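You operate a simulated robot arm through the tools that you are given. There is no shell and no other tool.

You run a simulated robot arm. Do the job below in one go: nothing can be reset, and whatever is moved stays where it is left.

JOB
Draw a line on sample R 342 with the green test pen: solid goes to pass, beads to hold.
Fine: lay it on the light box first, light off; one line; put the pen back.

Only the result counts: the job must be done as asked and must still hold three seconds after the hand-in. Knocking over, shifting, dropping, spilling or breaking anything else fails it.

ROBOT AND FRAMES
A 6-joint arm with a two-finger gripper, fixed in place. Base frame: the origin is at the foot of the arm, x ahead of it, y to its left, z up; the work surface is at about z = 0. Readings come in mm, rad, newtons and seconds.
With the tool pointing down near the work surface it reaches from about 240 to 620 mm from the base axis. Its first joint turns from -1.152 to 1.152 rad. Payload 1.37 kg.
The TCP is the grasp point between the finger pads, 22 mm short of the fingertips. In the tool frame z runs along the fingers and y along their closing line. Largest opening 92 mm; the body of the gripper starts 65 mm behind the TCP.
Orientation is that of the tool frame in the base frame, as [roll, pitch, yaw] about the fixed x, y, z axes, in that order (R = Rz(yaw) Ry(pitch) Rx(roll)). With the fingers straight down and closing along the base's y, the tool's x points along the base's -x, its y along +y and its z along -z.

CONTROLS
- The arm moves only by the tool servo_tool. Its argument "plan" is a list of rows, each a list of 6 numbers: the shift along the tool's x, y, z in m, then the turn, a rotation vector about the tool's x, y, z in rad. In form: [[tx, ty, tz, ax, ay, az], ...]. A call has 1 to 20 rows; each row is the pose to reach, as a shift and turn from the pose commanded when the call began, along the tool's axes at that moment. "gripper" is the gripper command, from -1 (fully open) to 1 (shut), values between in proportion, set as the call begins (left out, the last holds). A row lasts 0.2 s, in which the tool goes at most 50 mm and 0.15 rad; a call with a longer step from one row to the next is refused whole, and so is a gripper value outside its range. A pose out of reach is approached as far as the arm can. The call stops where the force on the tool passes 40 N (or 10 N more than at its start, if that is more) or the arm is blocked; 0.2 s more then pass. Each finger halts on what it meets, pressing with about 25 N; the grip force reading is that of the motor and also rises with nothing between the fingers. The clock runs only during rows and for 0.2 s after the last one: add rows that repeat a pose to give the fingers time. It gives the time, the measured TCP pose, the force on the tool (base axes), the opening and the grip force at its end, in the units of the frame above (readings bear some noise), with the torque about the TCP (base axes, N m) and any sound that the robot's microphone picked up.
- Cameras (640 x 400 px; columns grow to the right, rows downward): "scene" is fixed at [33.8, -434.8, 571]; the picture's right is [0.75, -0.66, 0.00], its down [-0.45, -0.52, -0.72] and it looks along [0.48, 0.55, -0.69] (base axes); focal length 311 px, centre (320, 200). "wrist" rides on the gripper at [71, 19, -102] in the tool frame; the picture's right is [-0.26, 0.97, 0.00], its down [-0.75, -0.20, -0.62] and it looks along [-0.60, -0.16, 0.78] (tool axes); focal length 280 px, centre (320, 200). There is no depth. A picture from a camera that has moved, and an enlarged one, comes with that camera's place and axes in the base frame and with its lens.
- get_image(camera): a new picture of that camera. The clock stands still meanwhile.
- enlarge(camera, box): a new picture of the part [left, top, right, bottom] of that camera's present view, enlarged. The clock stands still meanwhile.
- finish_job(): hands the job in; it is judged then, once.

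Places have to be worked out from the pictures, the camera data and where the tool is seen. Open the gripper and draw the arm clear of the work before you hand the job in, unless the task says otherwise.

The tools are called after "Call:" as name(argument=value, ...) on one line, values as JSON. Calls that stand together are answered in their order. servo_tool: Moves the arm, as the interface text tells. Its arguments: {"type":"object","properties":{"plan":{"type":"array","items":{"type":"array","items":{"type":"number"}}},"gripper":{"type":"number"}},"required":["plan"]} The other tools are called the same way: get_image (camera) takes a picture; enlarge (camera, box) takes an enlarged picture of a part of a camera's view; finish_job () hands the job in.

At the start:

```text
t: 0.0
eef_pos: [405.2, -213.5, 269.2]
tcp_rot: [-3.141, -0.003, 3.14]
wrist_force: [0.1, 0.0, -0.2]
torque: [0.01, 0.0, -0.01]
grip_width: 92.1
gripper_force: 0.0
```

scene: 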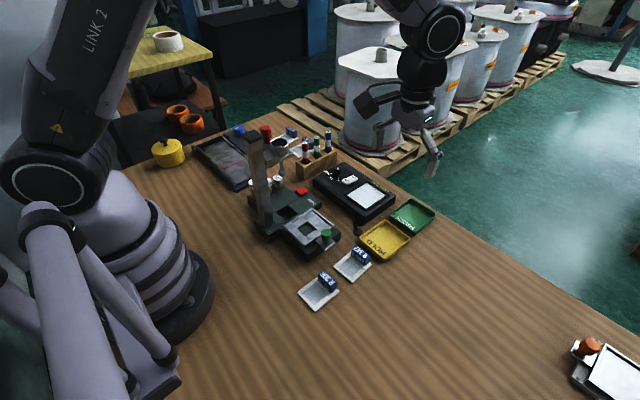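
wrist: 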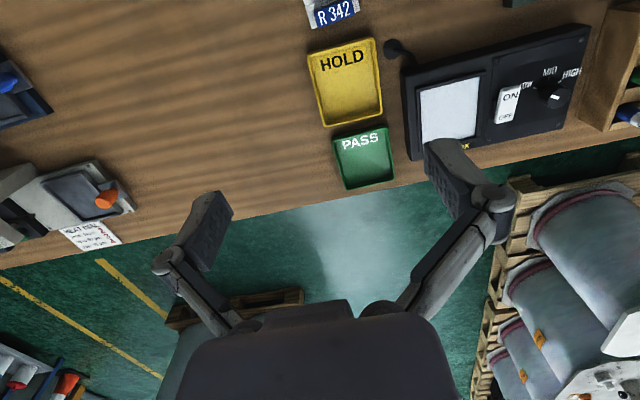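

I start by looking closely at the scene: the samples, light box, trays and pen holder.

Call:
enlarge(camera="scene", box=[280, 100, 440, 200])

Call:
enlarge(camera="scene", box=[280, 150, 440, 250])

Call:
enlarge(camera="scene", box=[280, 220, 440, 320])

Call:
enlarge(camera="scene", box=[220, 110, 380, 210])

Call:
enlarge(camera="wrist", box=[300, 0, 640, 200])

```text
4.00 times, centred on (360, 150) of scene
camera zoom: at [33.8, -434.8, 571.0], right [0.75, -0.66, 0.0], down [-0.45, -0.52, -0.72], along [0.48, 0.55, -0.69], focal length 1244 px, centre (160, 400)
```

zoom: 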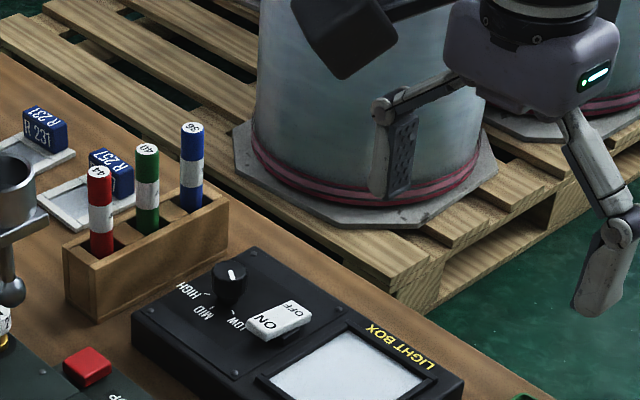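

```text
4.00 times, centred on (360, 200) of scene
camera zoom: at [33.8, -434.8, 571.0], right [0.75, -0.66, 0.0], down [-0.45, -0.52, -0.72], along [0.48, 0.55, -0.69], focal length 1244 px, centre (160, 200)
```

zoom: 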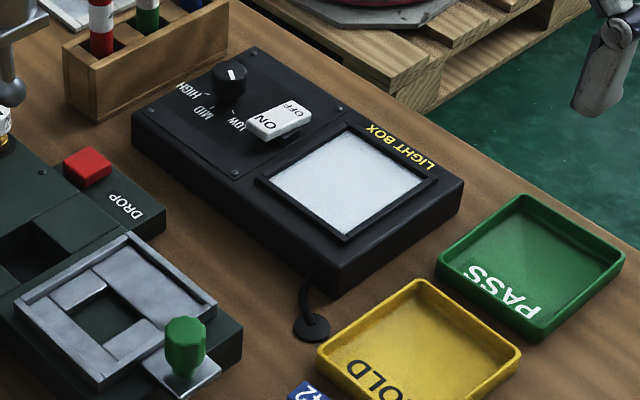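

```text
4.00 times, centred on (360, 270) of scene
camera zoom: at [33.8, -434.8, 571.0], right [0.75, -0.66, 0.0], down [-0.45, -0.52, -0.72], along [0.48, 0.55, -0.69], focal length 1244 px, centre (160, -80)
```

zoom: 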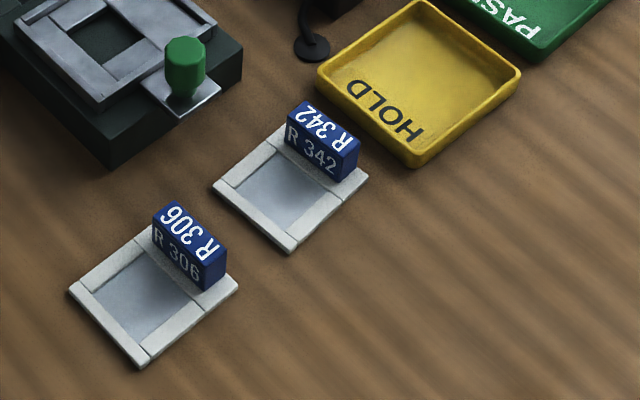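

```text
4.00 times, centred on (300, 160) of scene
camera zoom: at [33.8, -434.8, 571.0], right [0.75, -0.66, 0.0], down [-0.45, -0.52, -0.72], along [0.48, 0.55, -0.69], focal length 1244 px, centre (400, 360)
```

zoom: 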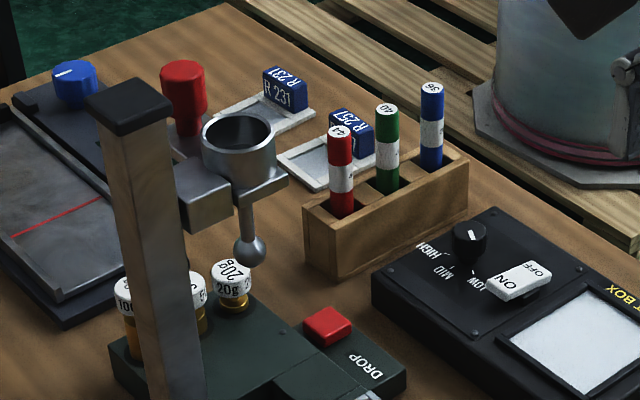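

```text
1.88 times, centred on (470, 100) of wrist
camera zoom: at [333.7, -194.5, 370.6], right [0.26, 0.97, 0.0], down [0.75, -0.2, 0.62], along [0.6, -0.16, -0.78], focal length 528 px, centre (38, 388)
```

zoom: 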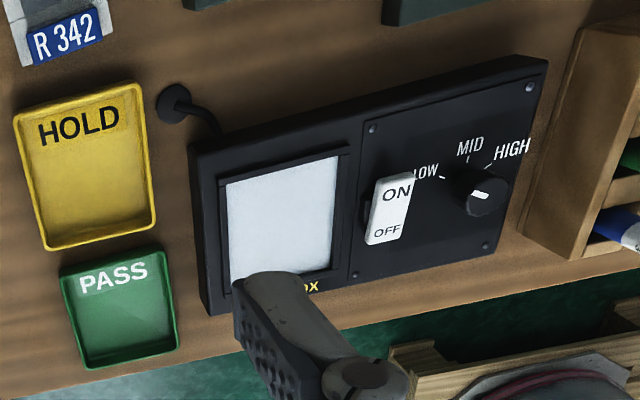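

The scene shows R 342 around (345, -187), the light box near (505, -72), and a rack with red, green and blue pens further left. I'll pull the arm back and up, staying clear of the tall stand, so the wrist camera can look over the work.

Call:
servo_tool(plan=[[0.029, 0.023, -0.011, 0, 0, 0], [0.058, 0.046, -0.022, 0, 0, 0], [0.087, 0.069, -0.033, 0, 0, 0], [0.115, 0.093, -0.041, 0, 0, 0], [0.115, 0.093, -0.041, 0, 0, 0]], gripper=-1)

Call:
get_image(camera="wrist")

Call:
get_image(camera="scene")

```text
t: 1.2
eef_pos: [290.2, -122.3, 310.3]
tcp_rot: [-3.14, 0.0, -3.141]
wrist_force: [-0.1, 0.0, 0.4]
torque: [0.03, -0.02, -0.02]
grip_width: 92.1
gripper_force: 0.0
```

```text
taken
camera wrist: at [218.4, -101.9, 411.5], right [0.26, 0.97, 0.0], down [0.75, -0.2, 0.62], along [0.6, -0.16, -0.78], focal length 280 px, centre (320, 200)
```

wrist: 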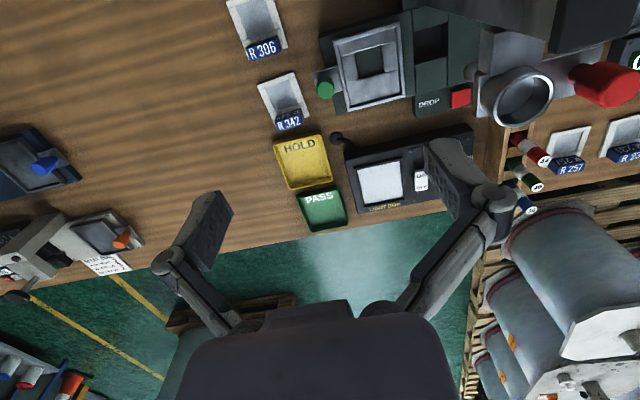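

```text
taken
```

scene: 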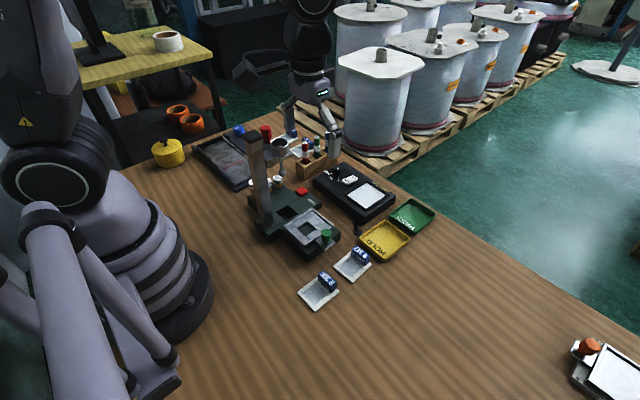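

Good overview, though a finger hides part of the light box. I'll zoom in on the sample, trays and pen rack.

Call:
enlarge(camera="wrist", box=[230, 40, 390, 140])

Call:
enlarge(camera="wrist", box=[260, 130, 420, 230])

Call:
enlarge(camera="wrist", box=[400, 110, 560, 210])

Call:
enlarge(camera="scene", box=[310, 155, 390, 205])

```text
4.00 times, centred on (310, 90) of wrist
camera zoom: at [218.4, -101.9, 411.5], right [0.26, 0.97, 0.0], down [0.75, -0.2, 0.62], along [0.6, -0.16, -0.78], focal length 1122 px, centre (360, 640)
```

zoom: 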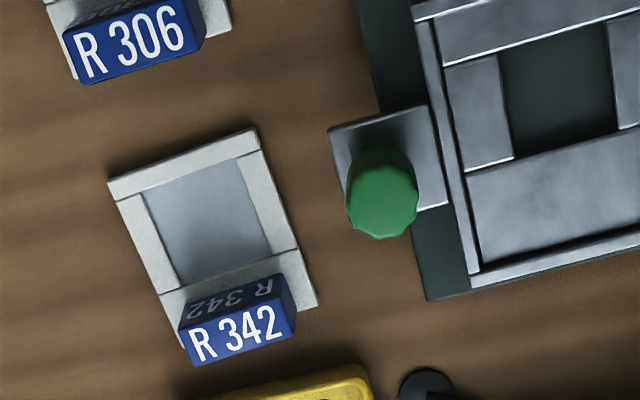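

```text
4.00 times, centred on (340, 180) of wrist
camera zoom: at [218.4, -101.9, 411.5], right [0.26, 0.97, 0.0], down [0.75, -0.2, 0.62], along [0.6, -0.16, -0.78], focal length 1122 px, centre (240, 280)
```

zoom: 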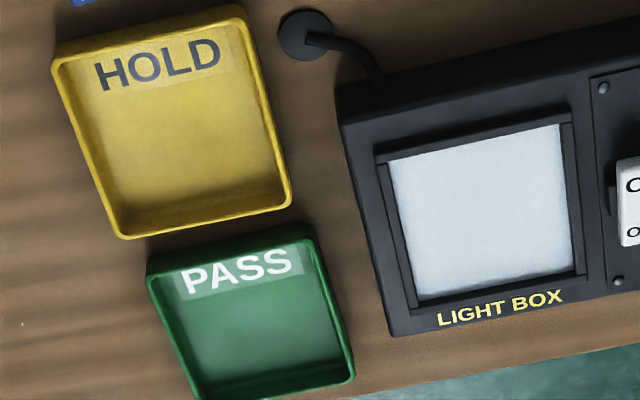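

```text
4.00 times, centred on (480, 160) of wrist
camera zoom: at [218.4, -101.9, 411.5], right [0.26, 0.97, 0.0], down [0.75, -0.2, 0.62], along [0.6, -0.16, -0.78], focal length 1122 px, centre (-320, 360)
```

zoom: 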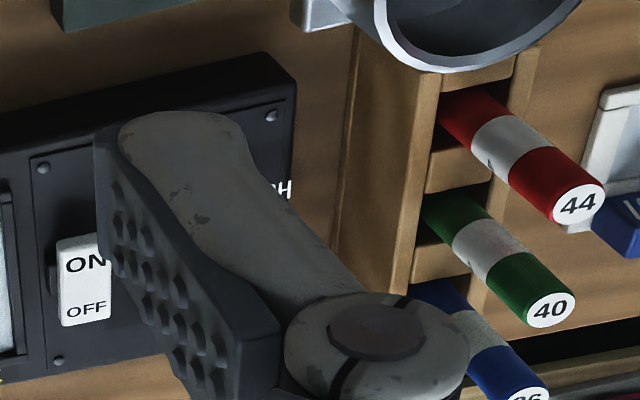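

```text
8.00 times, centred on (350, 180) of scene
camera zoom: at [33.8, -434.8, 571.0], right [0.75, -0.66, 0.0], down [-0.45, -0.52, -0.72], along [0.48, 0.55, -0.69], focal length 2487 px, centre (80, 360)
```

zoom: 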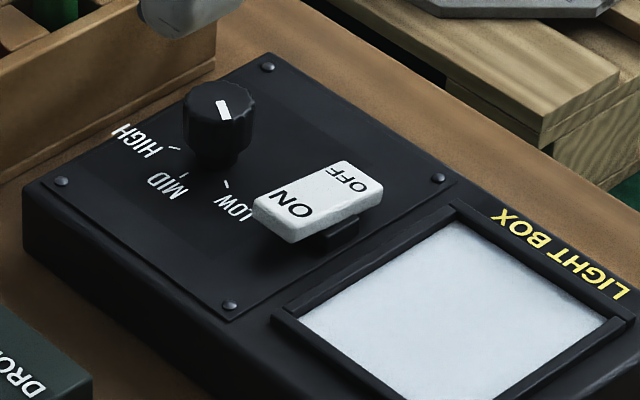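

The switch and knob need a closer look to judge whether the light is on. I'll move the wrist camera over the light box to see the rocker and window unobstructed.

Call:
servo_tool(plan=[[-0.035, 0.005, 0.0, 0, 0, 0], [-0.07, 0.01, 0.005, 0, 0, 0], [-0.11, 0.015, 0.015, 0, 0, 0], [-0.15, 0.02, 0.03, 0, 0, 0], [-0.175, 0.022, 0.05, 0, 0, 0], [-0.175, 0.022, 0.05, 0, 0, 0]])

Call:
get_image(camera="wrist")

```text
t: 2.6
eef_pos: [466.3, -98.4, 260.7]
tcp_rot: [3.141, -0.001, -3.14]
wrist_force: [0.9, 0.1, -0.1]
torque: [0.03, -0.03, 0.0]
grip_width: 92.1
gripper_force: 0.0
```

```text
taken
camera wrist: at [393.7, -79.3, 361.2], right [0.26, 0.97, 0.0], down [0.75, -0.2, 0.63], along [0.6, -0.16, -0.78], focal length 280 px, centre (320, 200)
```

wrist: 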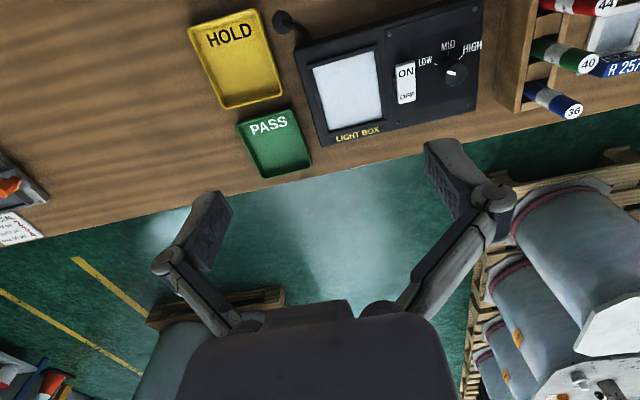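

Now everything on the light box is visible. I zoom into the switch and window, plus the pen rack.

Call:
enlarge(camera="wrist", box=[376, 35, 488, 105])

Call:
enlarge(camera="wrist", box=[290, 20, 450, 120])

Call:
enlarge(camera="wrist", box=[480, 0, 640, 130])

Call:
enlarge(camera="wrist", box=[180, 0, 340, 190])

Call:
enlarge(camera="scene", box=[335, 168, 367, 188])

```text
5.71 times, centred on (432, 70) of wrist
camera zoom: at [393.7, -79.3, 361.2], right [0.26, 0.97, 0.0], down [0.75, -0.2, 0.63], along [0.6, -0.16, -0.78], focal length 1602 px, centre (-320, 943)
```

zoom: 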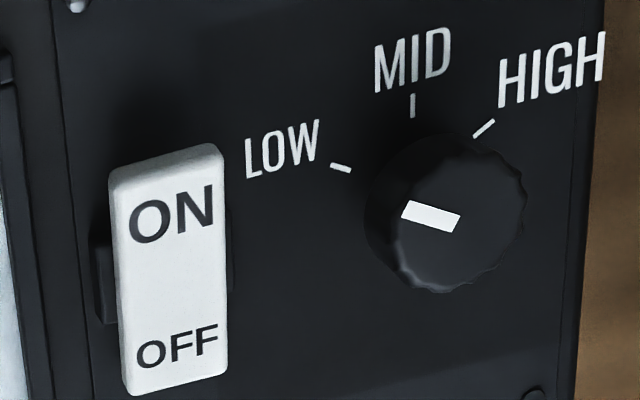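

```text
4.00 times, centred on (370, 70) of wrist
camera zoom: at [393.7, -79.3, 361.2], right [0.26, 0.97, 0.0], down [0.75, -0.2, 0.63], along [0.6, -0.16, -0.78], focal length 1122 px, centre (120, 720)
```

zoom: 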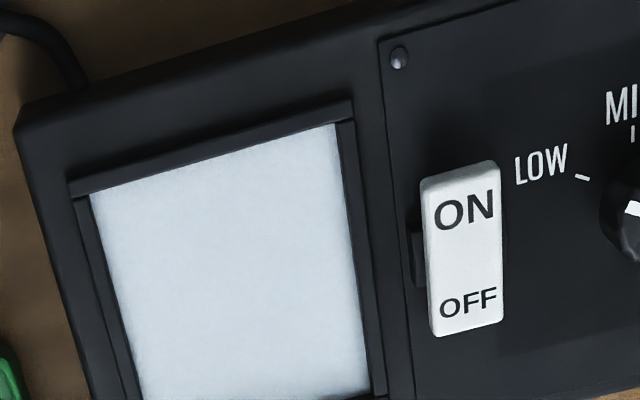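

```text
3.08 times, centred on (560, 65) of wrist
camera zoom: at [393.7, -79.3, 361.2], right [0.26, 0.97, 0.0], down [0.75, -0.2, 0.63], along [0.6, -0.16, -0.78], focal length 863 px, centre (-418, 615)
```

zoom: 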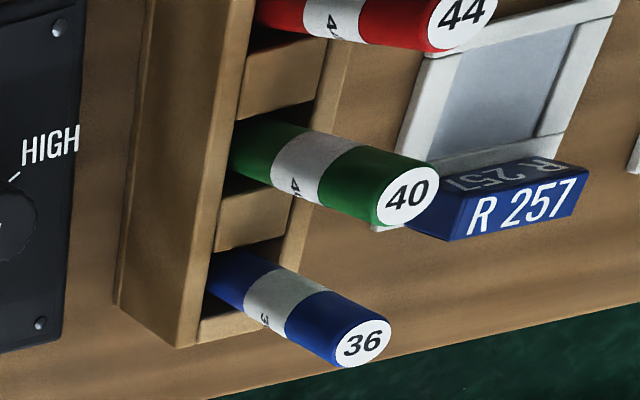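

```text
2.11 times, centred on (260, 95) of wrist
camera zoom: at [393.7, -79.3, 361.2], right [0.26, 0.97, 0.0], down [0.75, -0.2, 0.63], along [0.6, -0.16, -0.78], focal length 590 px, centre (446, 421)
```

zoom: 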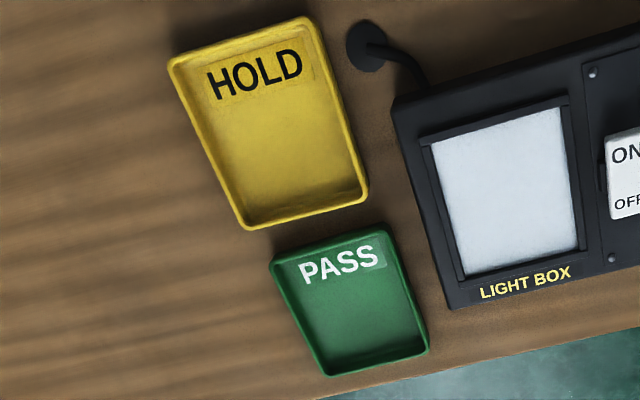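

```text
16.00 times, centred on (351, 178) of scene
camera zoom: at [33.8, -434.8, 571.0], right [0.75, -0.66, 0.0], down [-0.45, -0.52, -0.72], along [0.48, 0.55, -0.69], focal length 4974 px, centre (-176, 552)
```

zoom: 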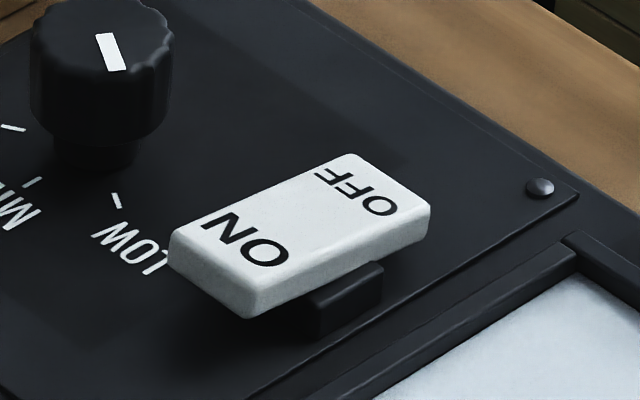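

The rocker's ON end stands higher and the OFF end is pressed down, and the window shows no glow, so the light is off. Next I move over R 342 to get its exact position.

Call:
servo_tool(plan=[[0.03, -0.022, 0.005, 0, 0, 0], [0.06, -0.044, 0.02, 0, 0, 0], [0.09, -0.066, 0.04, 0, 0, 0], [0.121, -0.089, 0.06, 0, 0, 0], [0.121, -0.089, 0.08, 0, 0, 0], [0.121, -0.089, 0.08, 0, 0, 0], [0.121, -0.089, 0.08, 0, 0, 0]])

Call:
get_image(camera="wrist")

Call:
enlarge(camera="wrist", box=[220, 20, 420, 145])

Call:
enlarge(camera="scene", box=[310, 230, 390, 280])

```text
t: 4.2
eef_pos: [346.1, -186.9, 180.9]
tcp_rot: [-3.141, 0.0, -3.141]
wrist_force: [0.2, -1.2, -0.3]
torque: [0.04, -0.02, 0.0]
grip_width: 92.2
gripper_force: 0.1
```

```text
taken
camera wrist: at [273.6, -167.8, 281.6], right [0.26, 0.97, 0.0], down [0.75, -0.2, 0.62], along [0.6, -0.16, -0.78], focal length 280 px, centre (320, 200)
```

wrist: 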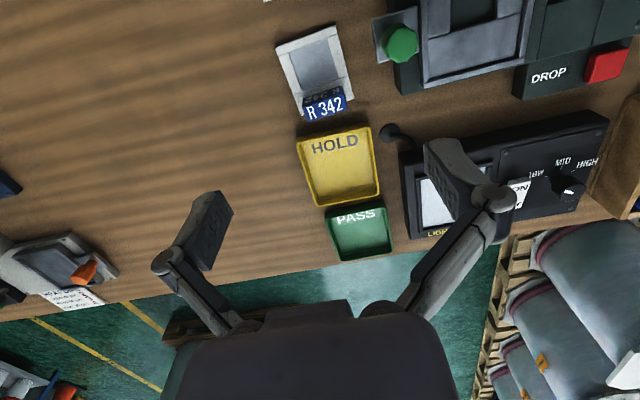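

```text
3.20 times, centred on (320, 82) of wrist
camera zoom: at [273.6, -167.8, 281.6], right [0.26, 0.97, 0.0], down [0.75, -0.2, 0.62], along [0.6, -0.16, -0.78], focal length 897 px, centre (320, 576)
```

zoom: 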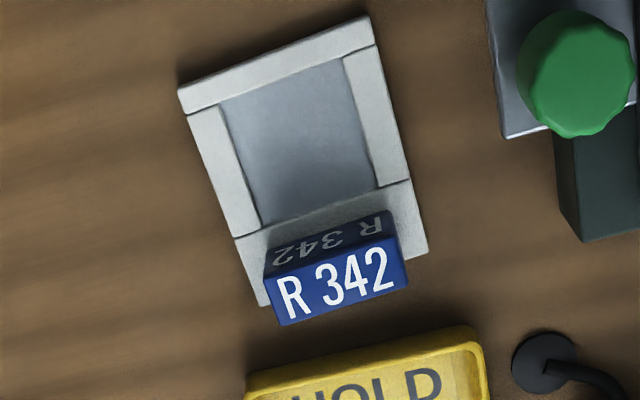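

```text
8.00 times, centred on (350, 255) of scene
camera zoom: at [33.8, -434.8, 571.0], right [0.75, -0.66, 0.0], down [-0.45, -0.52, -0.72], along [0.48, 0.55, -0.69], focal length 2487 px, centre (80, -240)
```

zoom: 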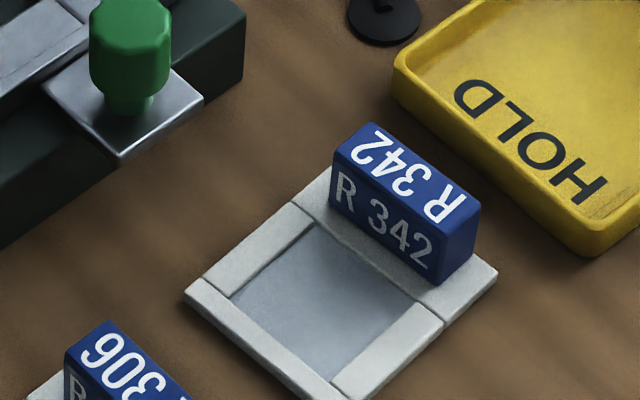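

The sample lies with its tag on the far (+x) side, plate about 55 x 65 mm, tag about 38 x 15 mm and 29 mm tall. I zoom in more tightly to refine the plate edges and tag.

Call:
enlarge(camera="wrist", box=[268, 20, 364, 80])

Call:
enlarge(camera="wrist", box=[280, 70, 376, 130])

```text
6.67 times, centred on (316, 50) of wrist
camera zoom: at [273.6, -167.8, 281.6], right [0.26, 0.97, 0.0], down [0.75, -0.2, 0.62], along [0.6, -0.16, -0.78], focal length 1869 px, centre (347, 1200)
```

zoom: 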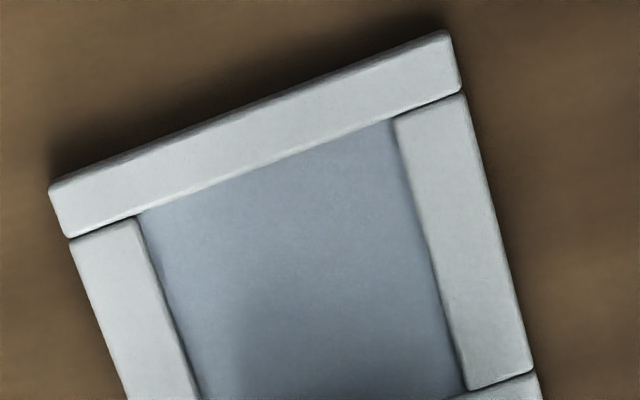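

```text
6.67 times, centred on (328, 100) of wrist
camera zoom: at [273.6, -167.8, 281.6], right [0.26, 0.97, 0.0], down [0.75, -0.2, 0.62], along [0.6, -0.16, -0.78], focal length 1869 px, centre (267, 867)
```

zoom: 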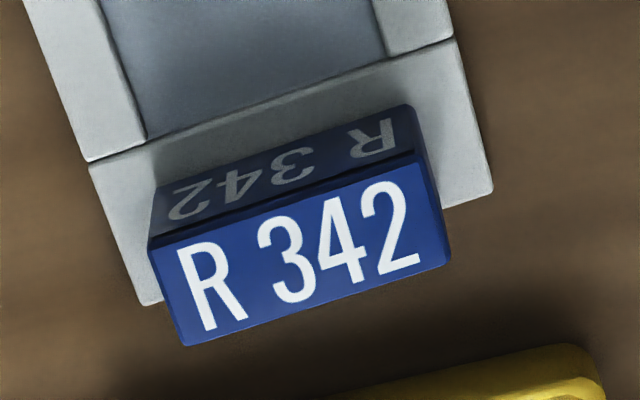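

Refined estimate: tag centre about (366, -188), top z ≈ 29, yaw ≈ +3.5°. I'll narrow the opening to about 62 mm, turn to match and descend to a hover just above the tag.

Call:
servo_tool(plan=[[-0.011, 0, 0.02, 0, 0, -0.03], [-0.022, -0.001, 0.05, 0, 0, -0.061], [-0.022, -0.001, 0.085, 0, 0, -0.061], [-0.022, -0.001, 0.115, 0, 0, -0.061], [-0.022, -0.001, 0.115, 0, 0, -0.061], [-0.022, -0.001, 0.115, 0, 0, -0.061]], gripper=-0.35)

Call:
get_image(camera="wrist")

Call:
enlarge(camera="scene", box=[300, 190, 420, 290])

```text
t: 5.6
eef_pos: [367.6, -188.5, 65.5]
tcp_rot: [-3.141, 0.001, -3.08]
wrist_force: [0.1, 0.3, -0.5]
torque: [0.01, -0.01, -0.04]
grip_width: 62.0
gripper_force: 0.0
```

```text
taken
camera wrist: at [294.4, -174.1, 166.6], right [0.2, 0.98, 0.0], down [0.76, -0.16, 0.62], along [0.61, -0.13, -0.78], focal length 280 px, centre (320, 200)
```

wrist: 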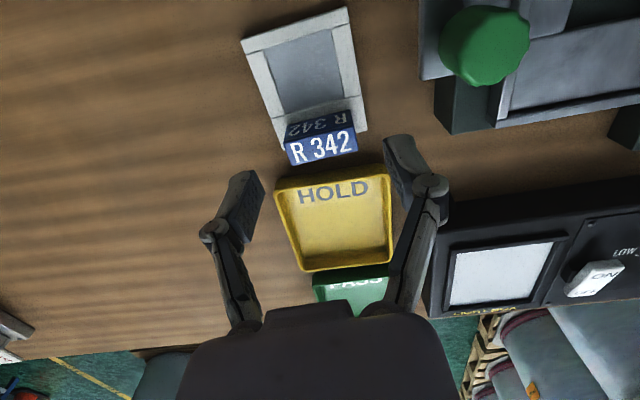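

```text
4.00 times, centred on (360, 240) of scene
camera zoom: at [33.8, -434.8, 571.0], right [0.75, -0.66, 0.0], down [-0.45, -0.52, -0.72], along [0.48, 0.55, -0.69], focal length 1244 px, centre (160, 40)
```

zoom: 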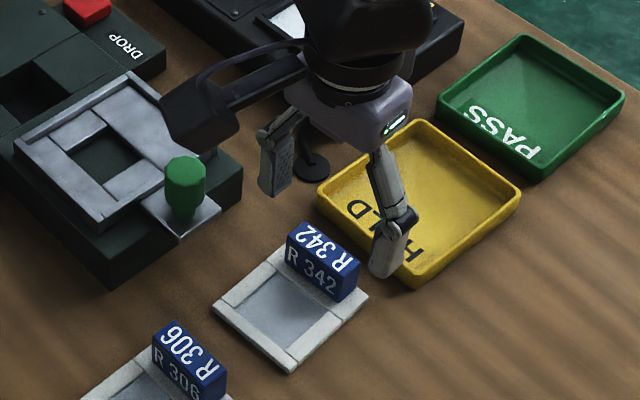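

The tag is centred between the fingers. I lower the last 31 mm so the fingertips sit a little above the plate frame.

Call:
servo_tool(plan=[[0, 0, 0.015, 0, 0, 0], [0, 0, 0.0305, 0, 0, 0], [0, 0, 0.0305, 0, 0, 0]])

Call:
get_image(camera="wrist")

Call:
enlarge(camera="scene", box=[310, 220, 406, 280])

```text
t: 6.4
eef_pos: [367.8, -188.3, 34.9]
tcp_rot: [-3.141, -0.001, -3.082]
wrist_force: [0.1, -0.5, 0.6]
torque: [0.0, 0.0, -0.01]
grip_width: 62.1
gripper_force: 0.1
```

```text
taken
camera wrist: at [294.4, -173.7, 135.3], right [0.2, 0.98, 0.0], down [0.76, -0.16, 0.63], along [0.61, -0.13, -0.78], focal length 280 px, centre (320, 200)
```

wrist: 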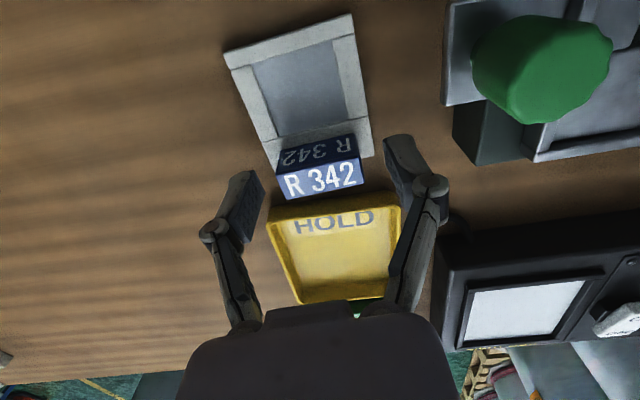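

```text
6.67 times, centred on (358, 250) of scene
camera zoom: at [33.8, -434.8, 571.0], right [0.75, -0.66, 0.0], down [-0.45, -0.52, -0.72], along [0.48, 0.55, -0.69], focal length 2072 px, centre (67, -133)
```

zoom: 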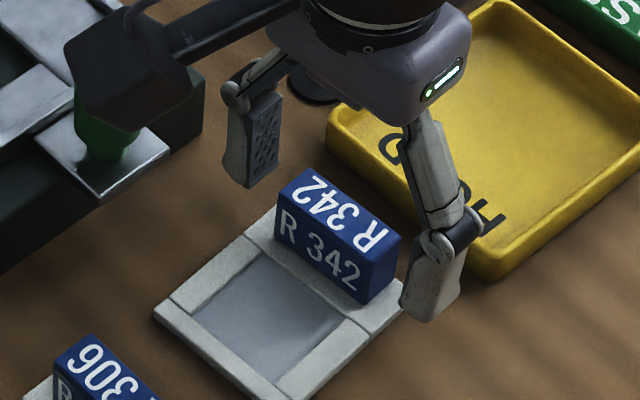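

The fingers straddle the tag's ends cleanly. I close the gripper on it.

Call:
servo_tool(plan=[[0, 0, 0, 0, 0, 0], [0, 0, 0, 0, 0, 0], [0, 0, 0, 0, 0, 0], [0, 0, 0, 0, 0, 0]], gripper=1)

Call:
enlarge(camera="scene", box=[310, 220, 406, 280])

Call:
get_image(camera="wrist")

```text
t: 7.4
eef_pos: [367.3, -188.2, 34.0]
tcp_rot: [-3.141, 0.0, -3.081]
wrist_force: [0.1, 0.8, 0.3]
torque: [0.0, -0.02, 0.01]
grip_width: 39.0
gripper_force: 24.9
```

```text
6.67 times, centred on (358, 250) of scene
camera zoom: at [33.8, -434.8, 571.0], right [0.75, -0.66, 0.0], down [-0.45, -0.52, -0.72], along [0.48, 0.55, -0.69], focal length 2072 px, centre (67, -133)
```

zoom: 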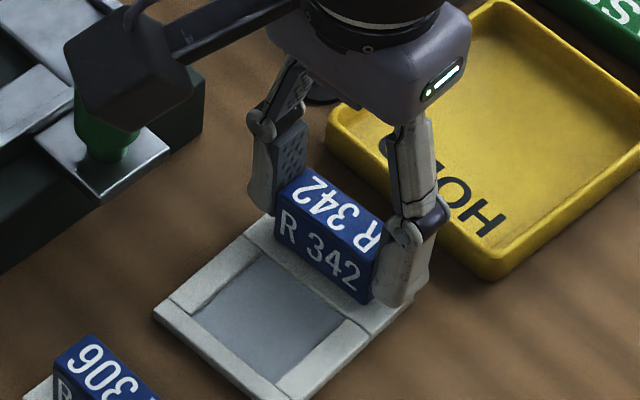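

```text
taken
camera wrist: at [294.4, -173.7, 135.5], right [0.2, 0.98, 0.0], down [0.76, -0.16, 0.62], along [0.61, -0.13, -0.78], focal length 280 px, centre (320, 200)
```

wrist: 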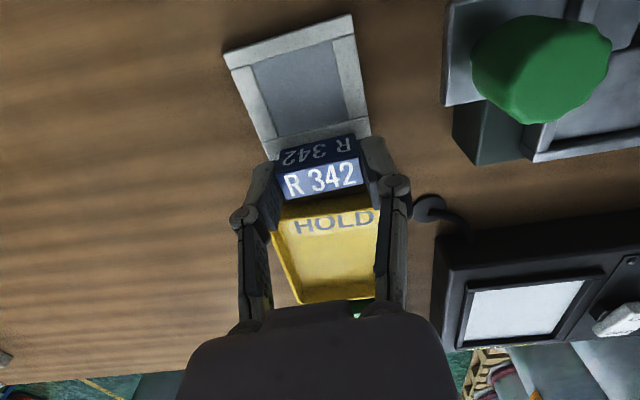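

Grip is solid at 39.0 mm. I lift straight up first and check the sample follows.

Call:
servo_tool(plan=[[0, 0, -0.01, 0, 0, 0], [0, 0, -0.03, 0, 0, 0], [0, 0, -0.06, 0, 0, 0], [0, 0, -0.09, 0, 0, 0], [0, 0, -0.09, 0, 0, 0]])

Call:
enlarge(camera="scene", box=[300, 150, 420, 250])

Call:
get_image(camera="wrist")

```text
t: 8.6
eef_pos: [367.1, -190.0, 125.6]
tcp_rot: [-3.141, 0.0, -3.079]
wrist_force: [0.2, -0.2, -0.1]
torque: [-0.03, 0.0, 0.01]
grip_width: 0.0
gripper_force: 25.3
```

```text
4.00 times, centred on (360, 200) of scene
camera zoom: at [33.8, -434.8, 571.0], right [0.75, -0.66, 0.0], down [-0.45, -0.52, -0.72], along [0.48, 0.55, -0.69], focal length 1244 px, centre (160, 200)
```

zoom: 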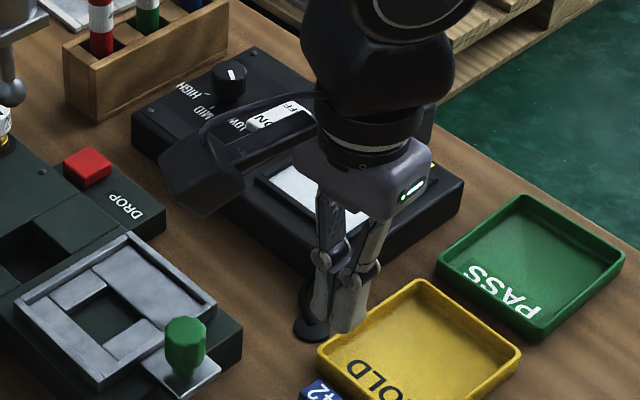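

```text
taken
camera wrist: at [293.8, -174.3, 226.5], right [0.2, 0.98, 0.0], down [0.76, -0.16, 0.62], along [0.61, -0.13, -0.78], focal length 280 px, centre (320, 200)
```

wrist: 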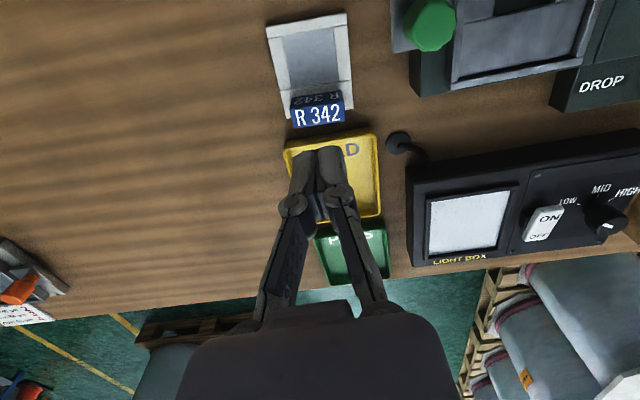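

The fingers closed to 0: the tag slipped out and the sample stayed behind. I check the sample's condition and place before trying again.

Call:
enlarge(camera="wrist", box=[256, 0, 368, 70])

Call:
enlarge(camera="wrist", box=[264, 70, 376, 140])

Call:
enlarge(camera="scene", box=[310, 220, 406, 280])

```text
5.71 times, centred on (312, 35) of wrist
camera zoom: at [293.8, -174.3, 226.5], right [0.2, 0.98, 0.0], down [0.76, -0.16, 0.62], along [0.61, -0.13, -0.78], focal length 1602 px, centre (366, 1143)
```

zoom: 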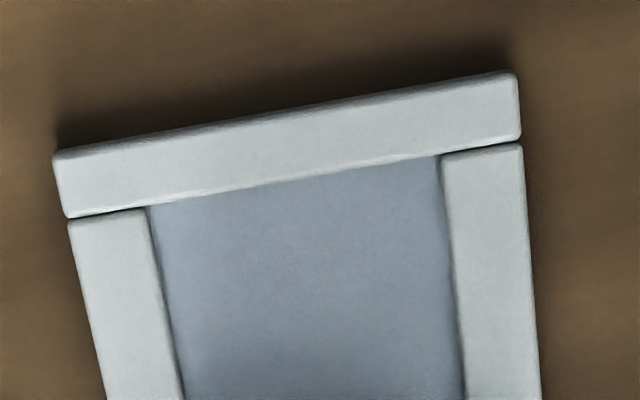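

```text
5.71 times, centred on (320, 105) of wrist
camera zoom: at [293.8, -174.3, 226.5], right [0.2, 0.98, 0.0], down [0.76, -0.16, 0.62], along [0.61, -0.13, -0.78], focal length 1602 px, centre (320, 743)
```

zoom: 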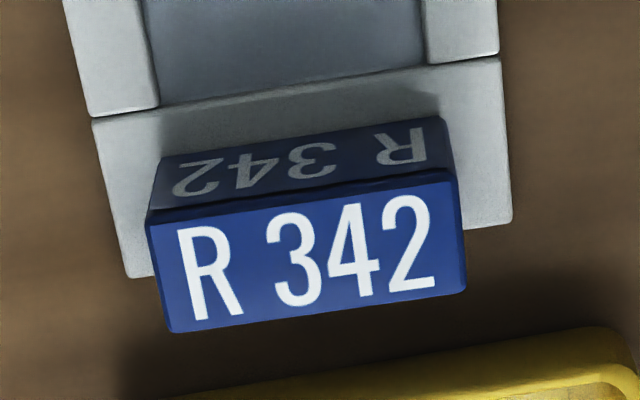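

```text
6.67 times, centred on (358, 250) of scene
camera zoom: at [33.8, -434.8, 571.0], right [0.75, -0.66, 0.0], down [-0.45, -0.52, -0.72], along [0.48, 0.55, -0.69], focal length 2072 px, centre (67, -133)
```

zoom: 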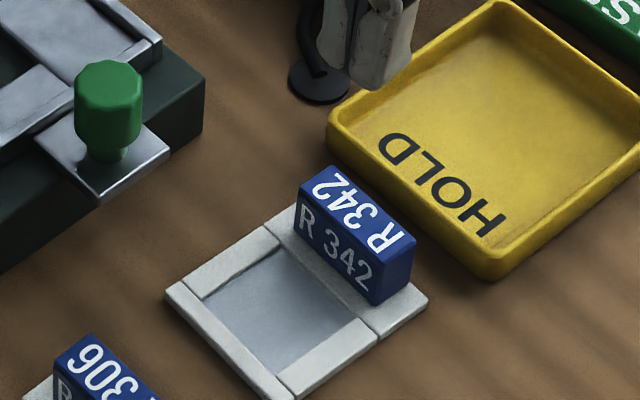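

The plate slid a few mm and now lies at about (347, -190), yaw ≈ -2.9°, unharmed. I'll regrip across the tag's broad faces instead, so I turn the tool about 84° above it and narrow the opening to about 28 mm.

Call:
servo_tool(plan=[[-0.001, -0.001, 0, 0, 0, -0.145], [-0.002, -0.002, 0, 0, 0, -0.29], [-0.003, -0.003, 0, 0, 0, -0.435], [-0.0045, -0.003, 0, 0, 0, -0.58], [-0.0045, -0.003, 0, 0, 0, -0.725], [-0.0045, -0.003, 0, 0, 0, -0.87], [-0.0045, -0.003, 0, 0, 0, -1.015], [-0.0045, -0.003, 0, 0, 0, -1.16], [-0.0045, -0.003, 0, 0, 0, -1.305], [-0.0045, -0.003, 0, 0, 0, -1.45], [-0.0045, -0.003, 0, 0, 0, -1.4586], [-0.0045, -0.003, 0, 0, 0, -1.4586]], gripper=0.4)

Call:
get_image(camera="wrist")

Call:
get_image(camera="scene")

```text
t: 11.2
eef_pos: [370.6, -191.2, 125.0]
tcp_rot: [-3.14, 0.001, -1.619]
wrist_force: [-0.9, -0.5, 0.3]
torque: [0.01, 0.02, -0.02]
grip_width: 27.9
gripper_force: 0.1
```

```text
taken
camera wrist: at [347.3, -261.4, 226.1], right [-0.95, 0.31, 0.0], down [0.24, 0.74, 0.62], along [0.19, 0.59, -0.78], focal length 280 px, centre (320, 200)
```

wrist: 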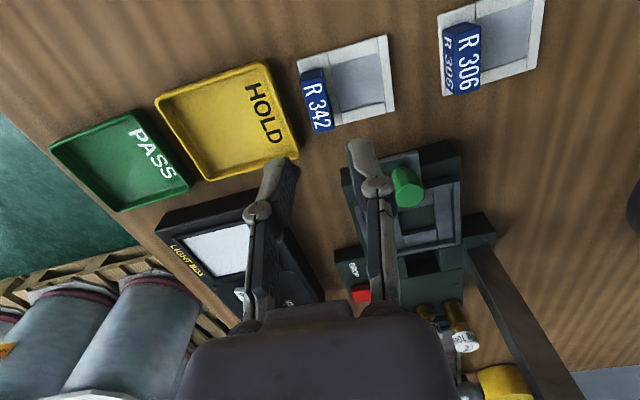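

```text
taken
```

scene: 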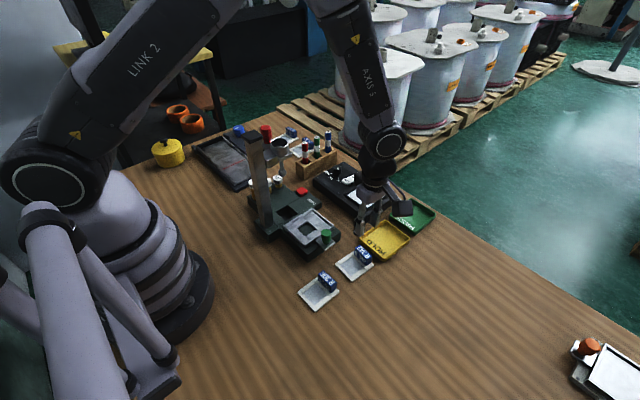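

Rotation went fine. I zoom on the tag and plate from this new viewpoint to refine the grasp, and on the tag's lower edge to judge the plate's height.

Call:
enlarge(camera="wrist", box=[290, 65, 402, 135])

Call:
enlarge(camera="wrist", box=[290, 25, 402, 95])

Call:
enlarge(camera="wrist", box=[150, 60, 310, 185])

```text
5.71 times, centred on (346, 100) of wrist
camera zoom: at [347.3, -261.4, 226.1], right [-0.95, 0.31, 0.0], down [0.24, 0.74, 0.62], along [0.19, 0.59, -0.78], focal length 1602 px, centre (171, 771)
```

zoom: 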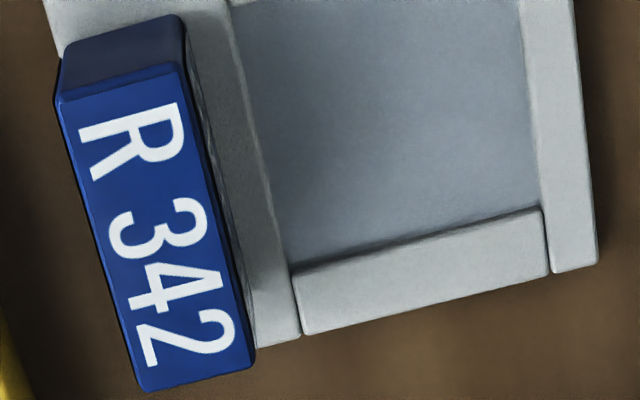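

```text
5.71 times, centred on (346, 60) of wrist
camera zoom: at [347.3, -261.4, 226.1], right [-0.95, 0.31, 0.0], down [0.24, 0.74, 0.62], along [0.19, 0.59, -0.78], focal length 1602 px, centre (171, 1000)
```

zoom: 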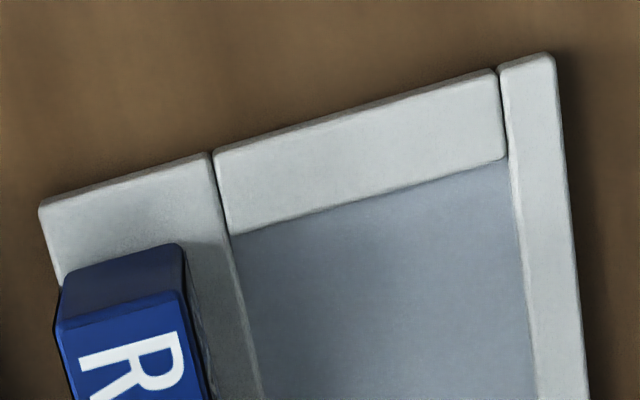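

```text
3.20 times, centred on (230, 122) of wrist
camera zoom: at [347.3, -261.4, 226.1], right [-0.95, 0.31, 0.0], down [0.24, 0.74, 0.62], along [0.19, 0.59, -0.78], focal length 897 px, centre (608, 448)
```

zoom: 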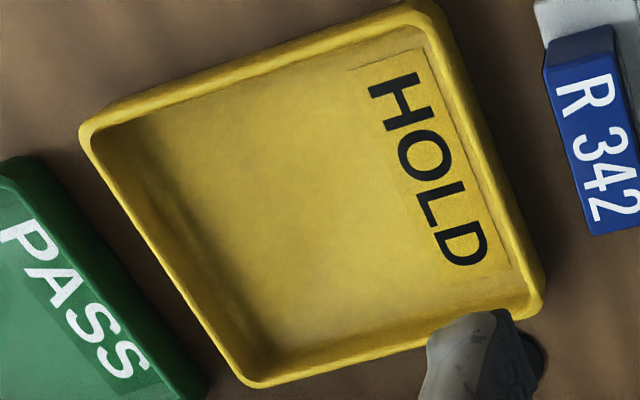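

From this view the tag's top centre is at (370.8, -192.5), 38 x 15 mm, and aligned with the tool to within half a degree. I shift by about 1 mm, narrow the opening to 24 mm to stay clear of the HOLD tray rim, and descend to a hover.

Call:
servo_tool(plan=[[0.0011, -0.001, 0.025, 0, 0, 0], [0.0011, -0.001, 0.05, 0, 0, 0], [0.0011, -0.001, 0.066, 0, 0, 0], [0.0011, -0.001, 0.066, 0, 0, 0]], gripper=0.48)

Call:
get_image(camera="wrist")

Call:
enlarge(camera="scene", box=[310, 205, 406, 265])

```text
t: 12.2
eef_pos: [372.1, -193.0, 59.3]
tcp_rot: [3.14, 0.0, -1.621]
wrist_force: [-0.1, 0.5, 1.2]
torque: [-0.03, 0.01, 0.0]
grip_width: 24.0
gripper_force: 0.1
```

```text
taken
camera wrist: at [348.7, -262.3, 159.7], right [-0.95, 0.31, 0.0], down [0.24, 0.74, 0.62], along [0.19, 0.59, -0.78], focal length 280 px, centre (320, 200)
```

wrist: 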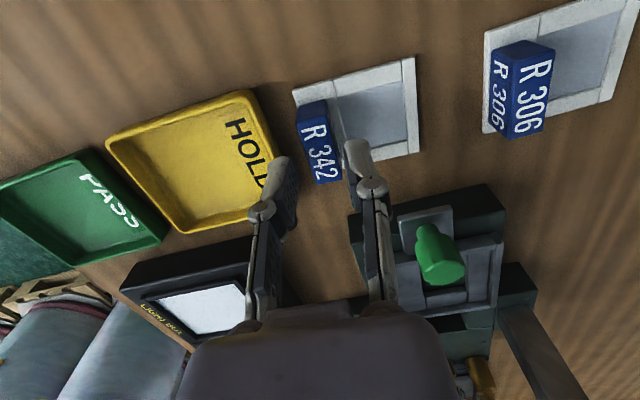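

```text
6.67 times, centred on (358, 235) of scene
camera zoom: at [33.8, -434.8, 571.0], right [0.75, -0.66, 0.0], down [-0.45, -0.52, -0.72], along [0.48, 0.55, -0.69], focal length 2072 px, centre (67, -33)
```

zoom: 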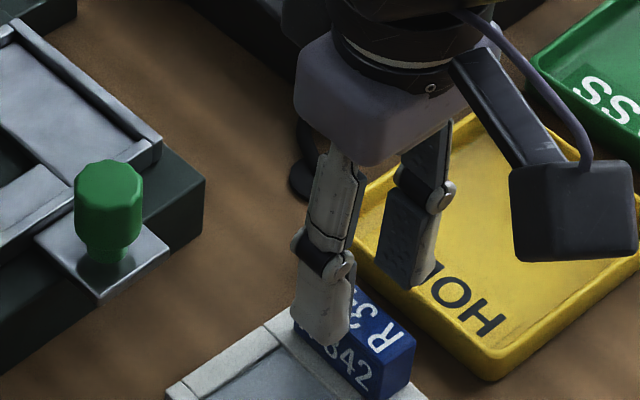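

Let me check the alignment between fingertips and tag more precisely before going down.

Call:
enlarge(camera="wrist", box=[240, 90, 400, 190])

Call:
enlarge(camera="scene", box=[340, 235, 388, 265])

```text
4.00 times, centred on (320, 140) of wrist
camera zoom: at [348.7, -262.3, 159.7], right [-0.95, 0.31, 0.0], down [0.24, 0.74, 0.62], along [0.19, 0.59, -0.78], focal length 1122 px, centre (320, 440)
```

zoom: 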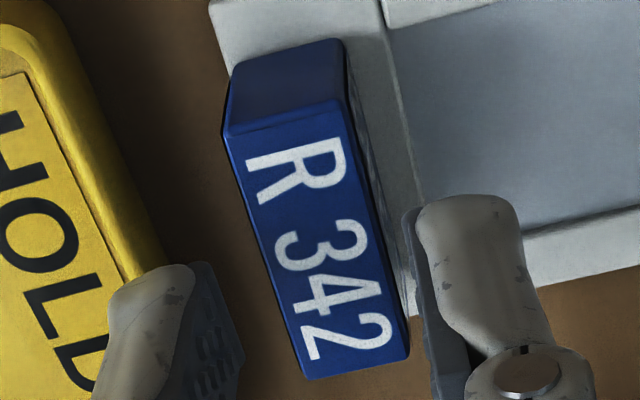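

```text
13.33 times, centred on (364, 250) of scene
camera zoom: at [33.8, -434.8, 571.0], right [0.75, -0.66, 0.0], down [-0.45, -0.52, -0.72], along [0.48, 0.55, -0.69], focal length 4145 px, centre (-267, -467)
```

zoom: 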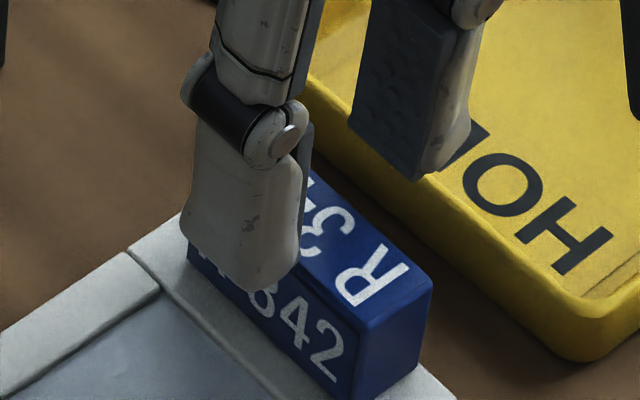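

Alignment is within about 0.5 mm. I descend so the tips sit about 7 mm above the table, then read the force.

Call:
servo_tool(plan=[[0, 0, 0.01, 0, 0, 0], [0, 0, 0.02, 0, 0, 0], [0, 0, 0.028, 0, 0, 0], [0, 0, 0.028, 0, 0, 0]])

Call:
enlarge(camera="wrist", box=[220, 120, 420, 245])

Call:
enlarge(camera="scene", box=[334, 235, 398, 275])

```text
t: 13.2
eef_pos: [373.0, -192.9, 30.2]
tcp_rot: [-3.141, 0.0, -1.623]
wrist_force: [0.4, -0.1, -0.2]
torque: [0.0, 0.01, 0.04]
grip_width: 23.9
gripper_force: 0.1
```

```text
3.20 times, centred on (320, 182) of wrist
camera zoom: at [348.6, -262.6, 132.1], right [-0.95, 0.31, 0.0], down [0.24, 0.74, 0.62], along [0.19, 0.59, -0.78], focal length 897 px, centre (320, 256)
```

zoom: 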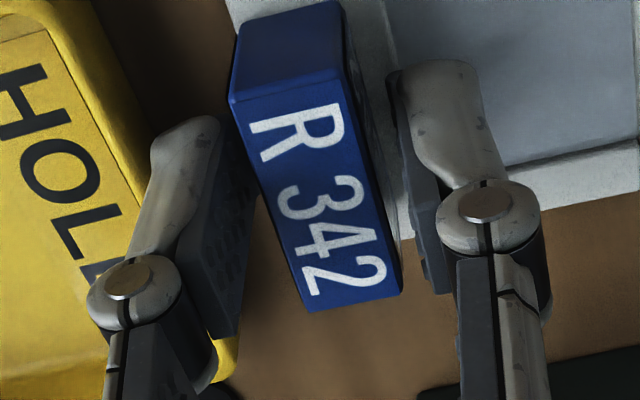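

```text
10.00 times, centred on (366, 255) of scene
camera zoom: at [33.8, -434.8, 571.0], right [0.75, -0.66, 0.0], down [-0.45, -0.52, -0.72], along [0.48, 0.55, -0.69], focal length 3109 px, centre (-140, -350)
```

zoom: 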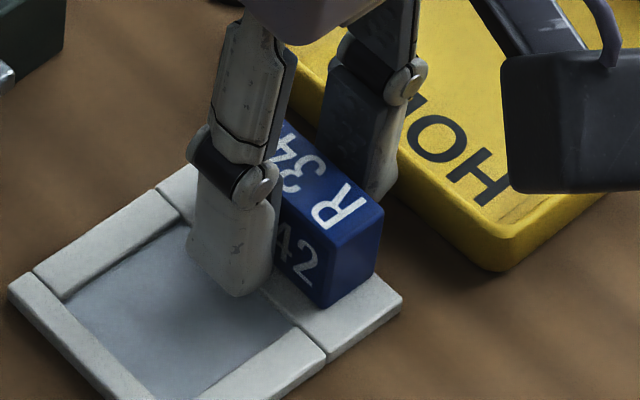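

No contact forces; both fingers clear the plate and the tray. I close on the tag.

Call:
servo_tool(plan=[[0, 0, 0, 0, 0, 0], [0, 0, 0, 0, 0, 0], [0, 0, 0, 0, 0, 0], [0, 0, 0, 0, 0, 0]], gripper=1)

Call:
enlarge(camera="wrist", box=[220, 60, 420, 245])

Call:
enlarge(camera="scene", box=[334, 235, 398, 275])

```text
t: 14.2
eef_pos: [371.6, -192.3, 31.0]
tcp_rot: [-3.141, 0.001, -1.623]
wrist_force: [-0.5, 0.2, -0.5]
torque: [-0.01, -0.03, -0.01]
grip_width: 14.9
gripper_force: 24.9
```

```text
2.16 times, centred on (320, 152) of wrist
camera zoom: at [348.6, -262.5, 132.2], right [-0.95, 0.31, 0.0], down [0.24, 0.74, 0.62], along [0.19, 0.59, -0.78], focal length 606 px, centre (320, 303)
```

zoom: 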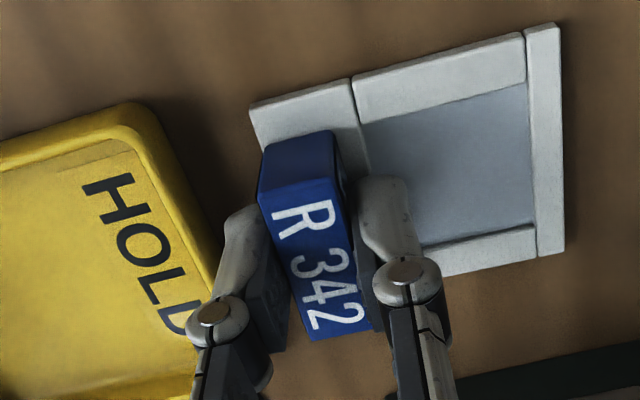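

```text
10.00 times, centred on (366, 255) of scene
camera zoom: at [33.8, -434.8, 571.0], right [0.75, -0.66, 0.0], down [-0.45, -0.52, -0.72], along [0.48, 0.55, -0.69], focal length 3109 px, centre (-140, -350)
```

zoom: 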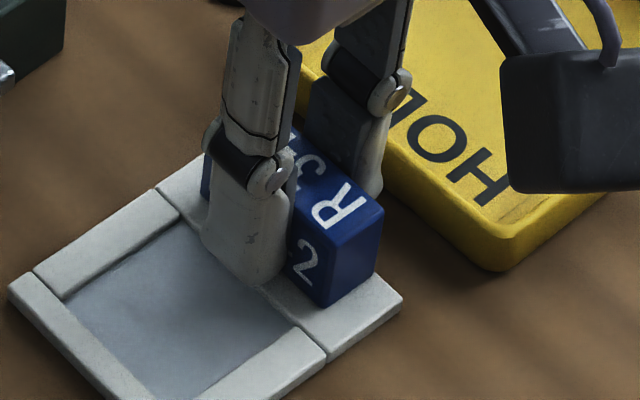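

Gripped at 14.9 mm with 25 N. I lift only a few mm, slowly, and check that it holds.

Call:
servo_tool(plan=[[0, 0, -0.002, 0, 0, 0], [0, 0, -0.004, 0, 0, 0], [0, 0, -0.006, 0, 0, 0], [0, 0, -0.008, 0, 0, 0], [0, 0, -0.008, 0, 0, 0]])

Call:
enlarge(camera="scene", box=[334, 235, 398, 275])

Call:
enlarge(camera="wrist", box=[220, 60, 420, 245])

```text
t: 15.4
eef_pos: [372.3, -193.6, 39.3]
tcp_rot: [-3.141, -0.002, -1.621]
wrist_force: [0.0, 0.1, -0.8]
torque: [0.0, 0.06, -0.02]
grip_width: 14.8
gripper_force: 25.0
```

```text
10.00 times, centred on (366, 255) of scene
camera zoom: at [33.8, -434.8, 571.0], right [0.75, -0.66, 0.0], down [-0.45, -0.52, -0.72], along [0.48, 0.55, -0.69], focal length 3109 px, centre (-140, -350)
```

zoom: 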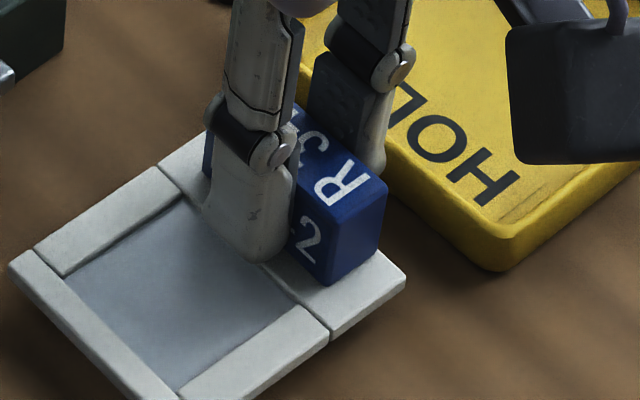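

```text
2.16 times, centred on (320, 152) of wrist
camera zoom: at [348.5, -262.3, 140.3], right [-0.95, 0.31, 0.0], down [0.24, 0.74, 0.62], along [0.19, 0.59, -0.78], focal length 606 px, centre (320, 303)
```

zoom: 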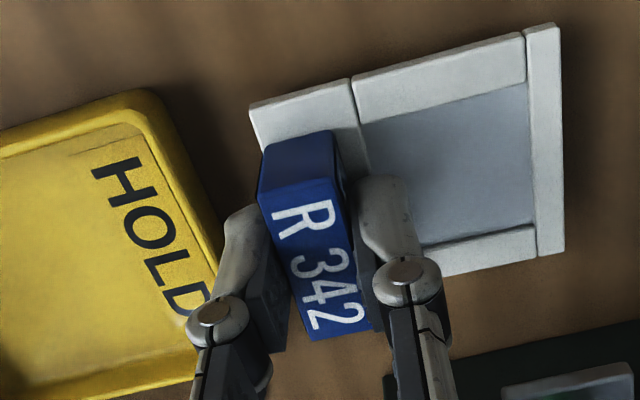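

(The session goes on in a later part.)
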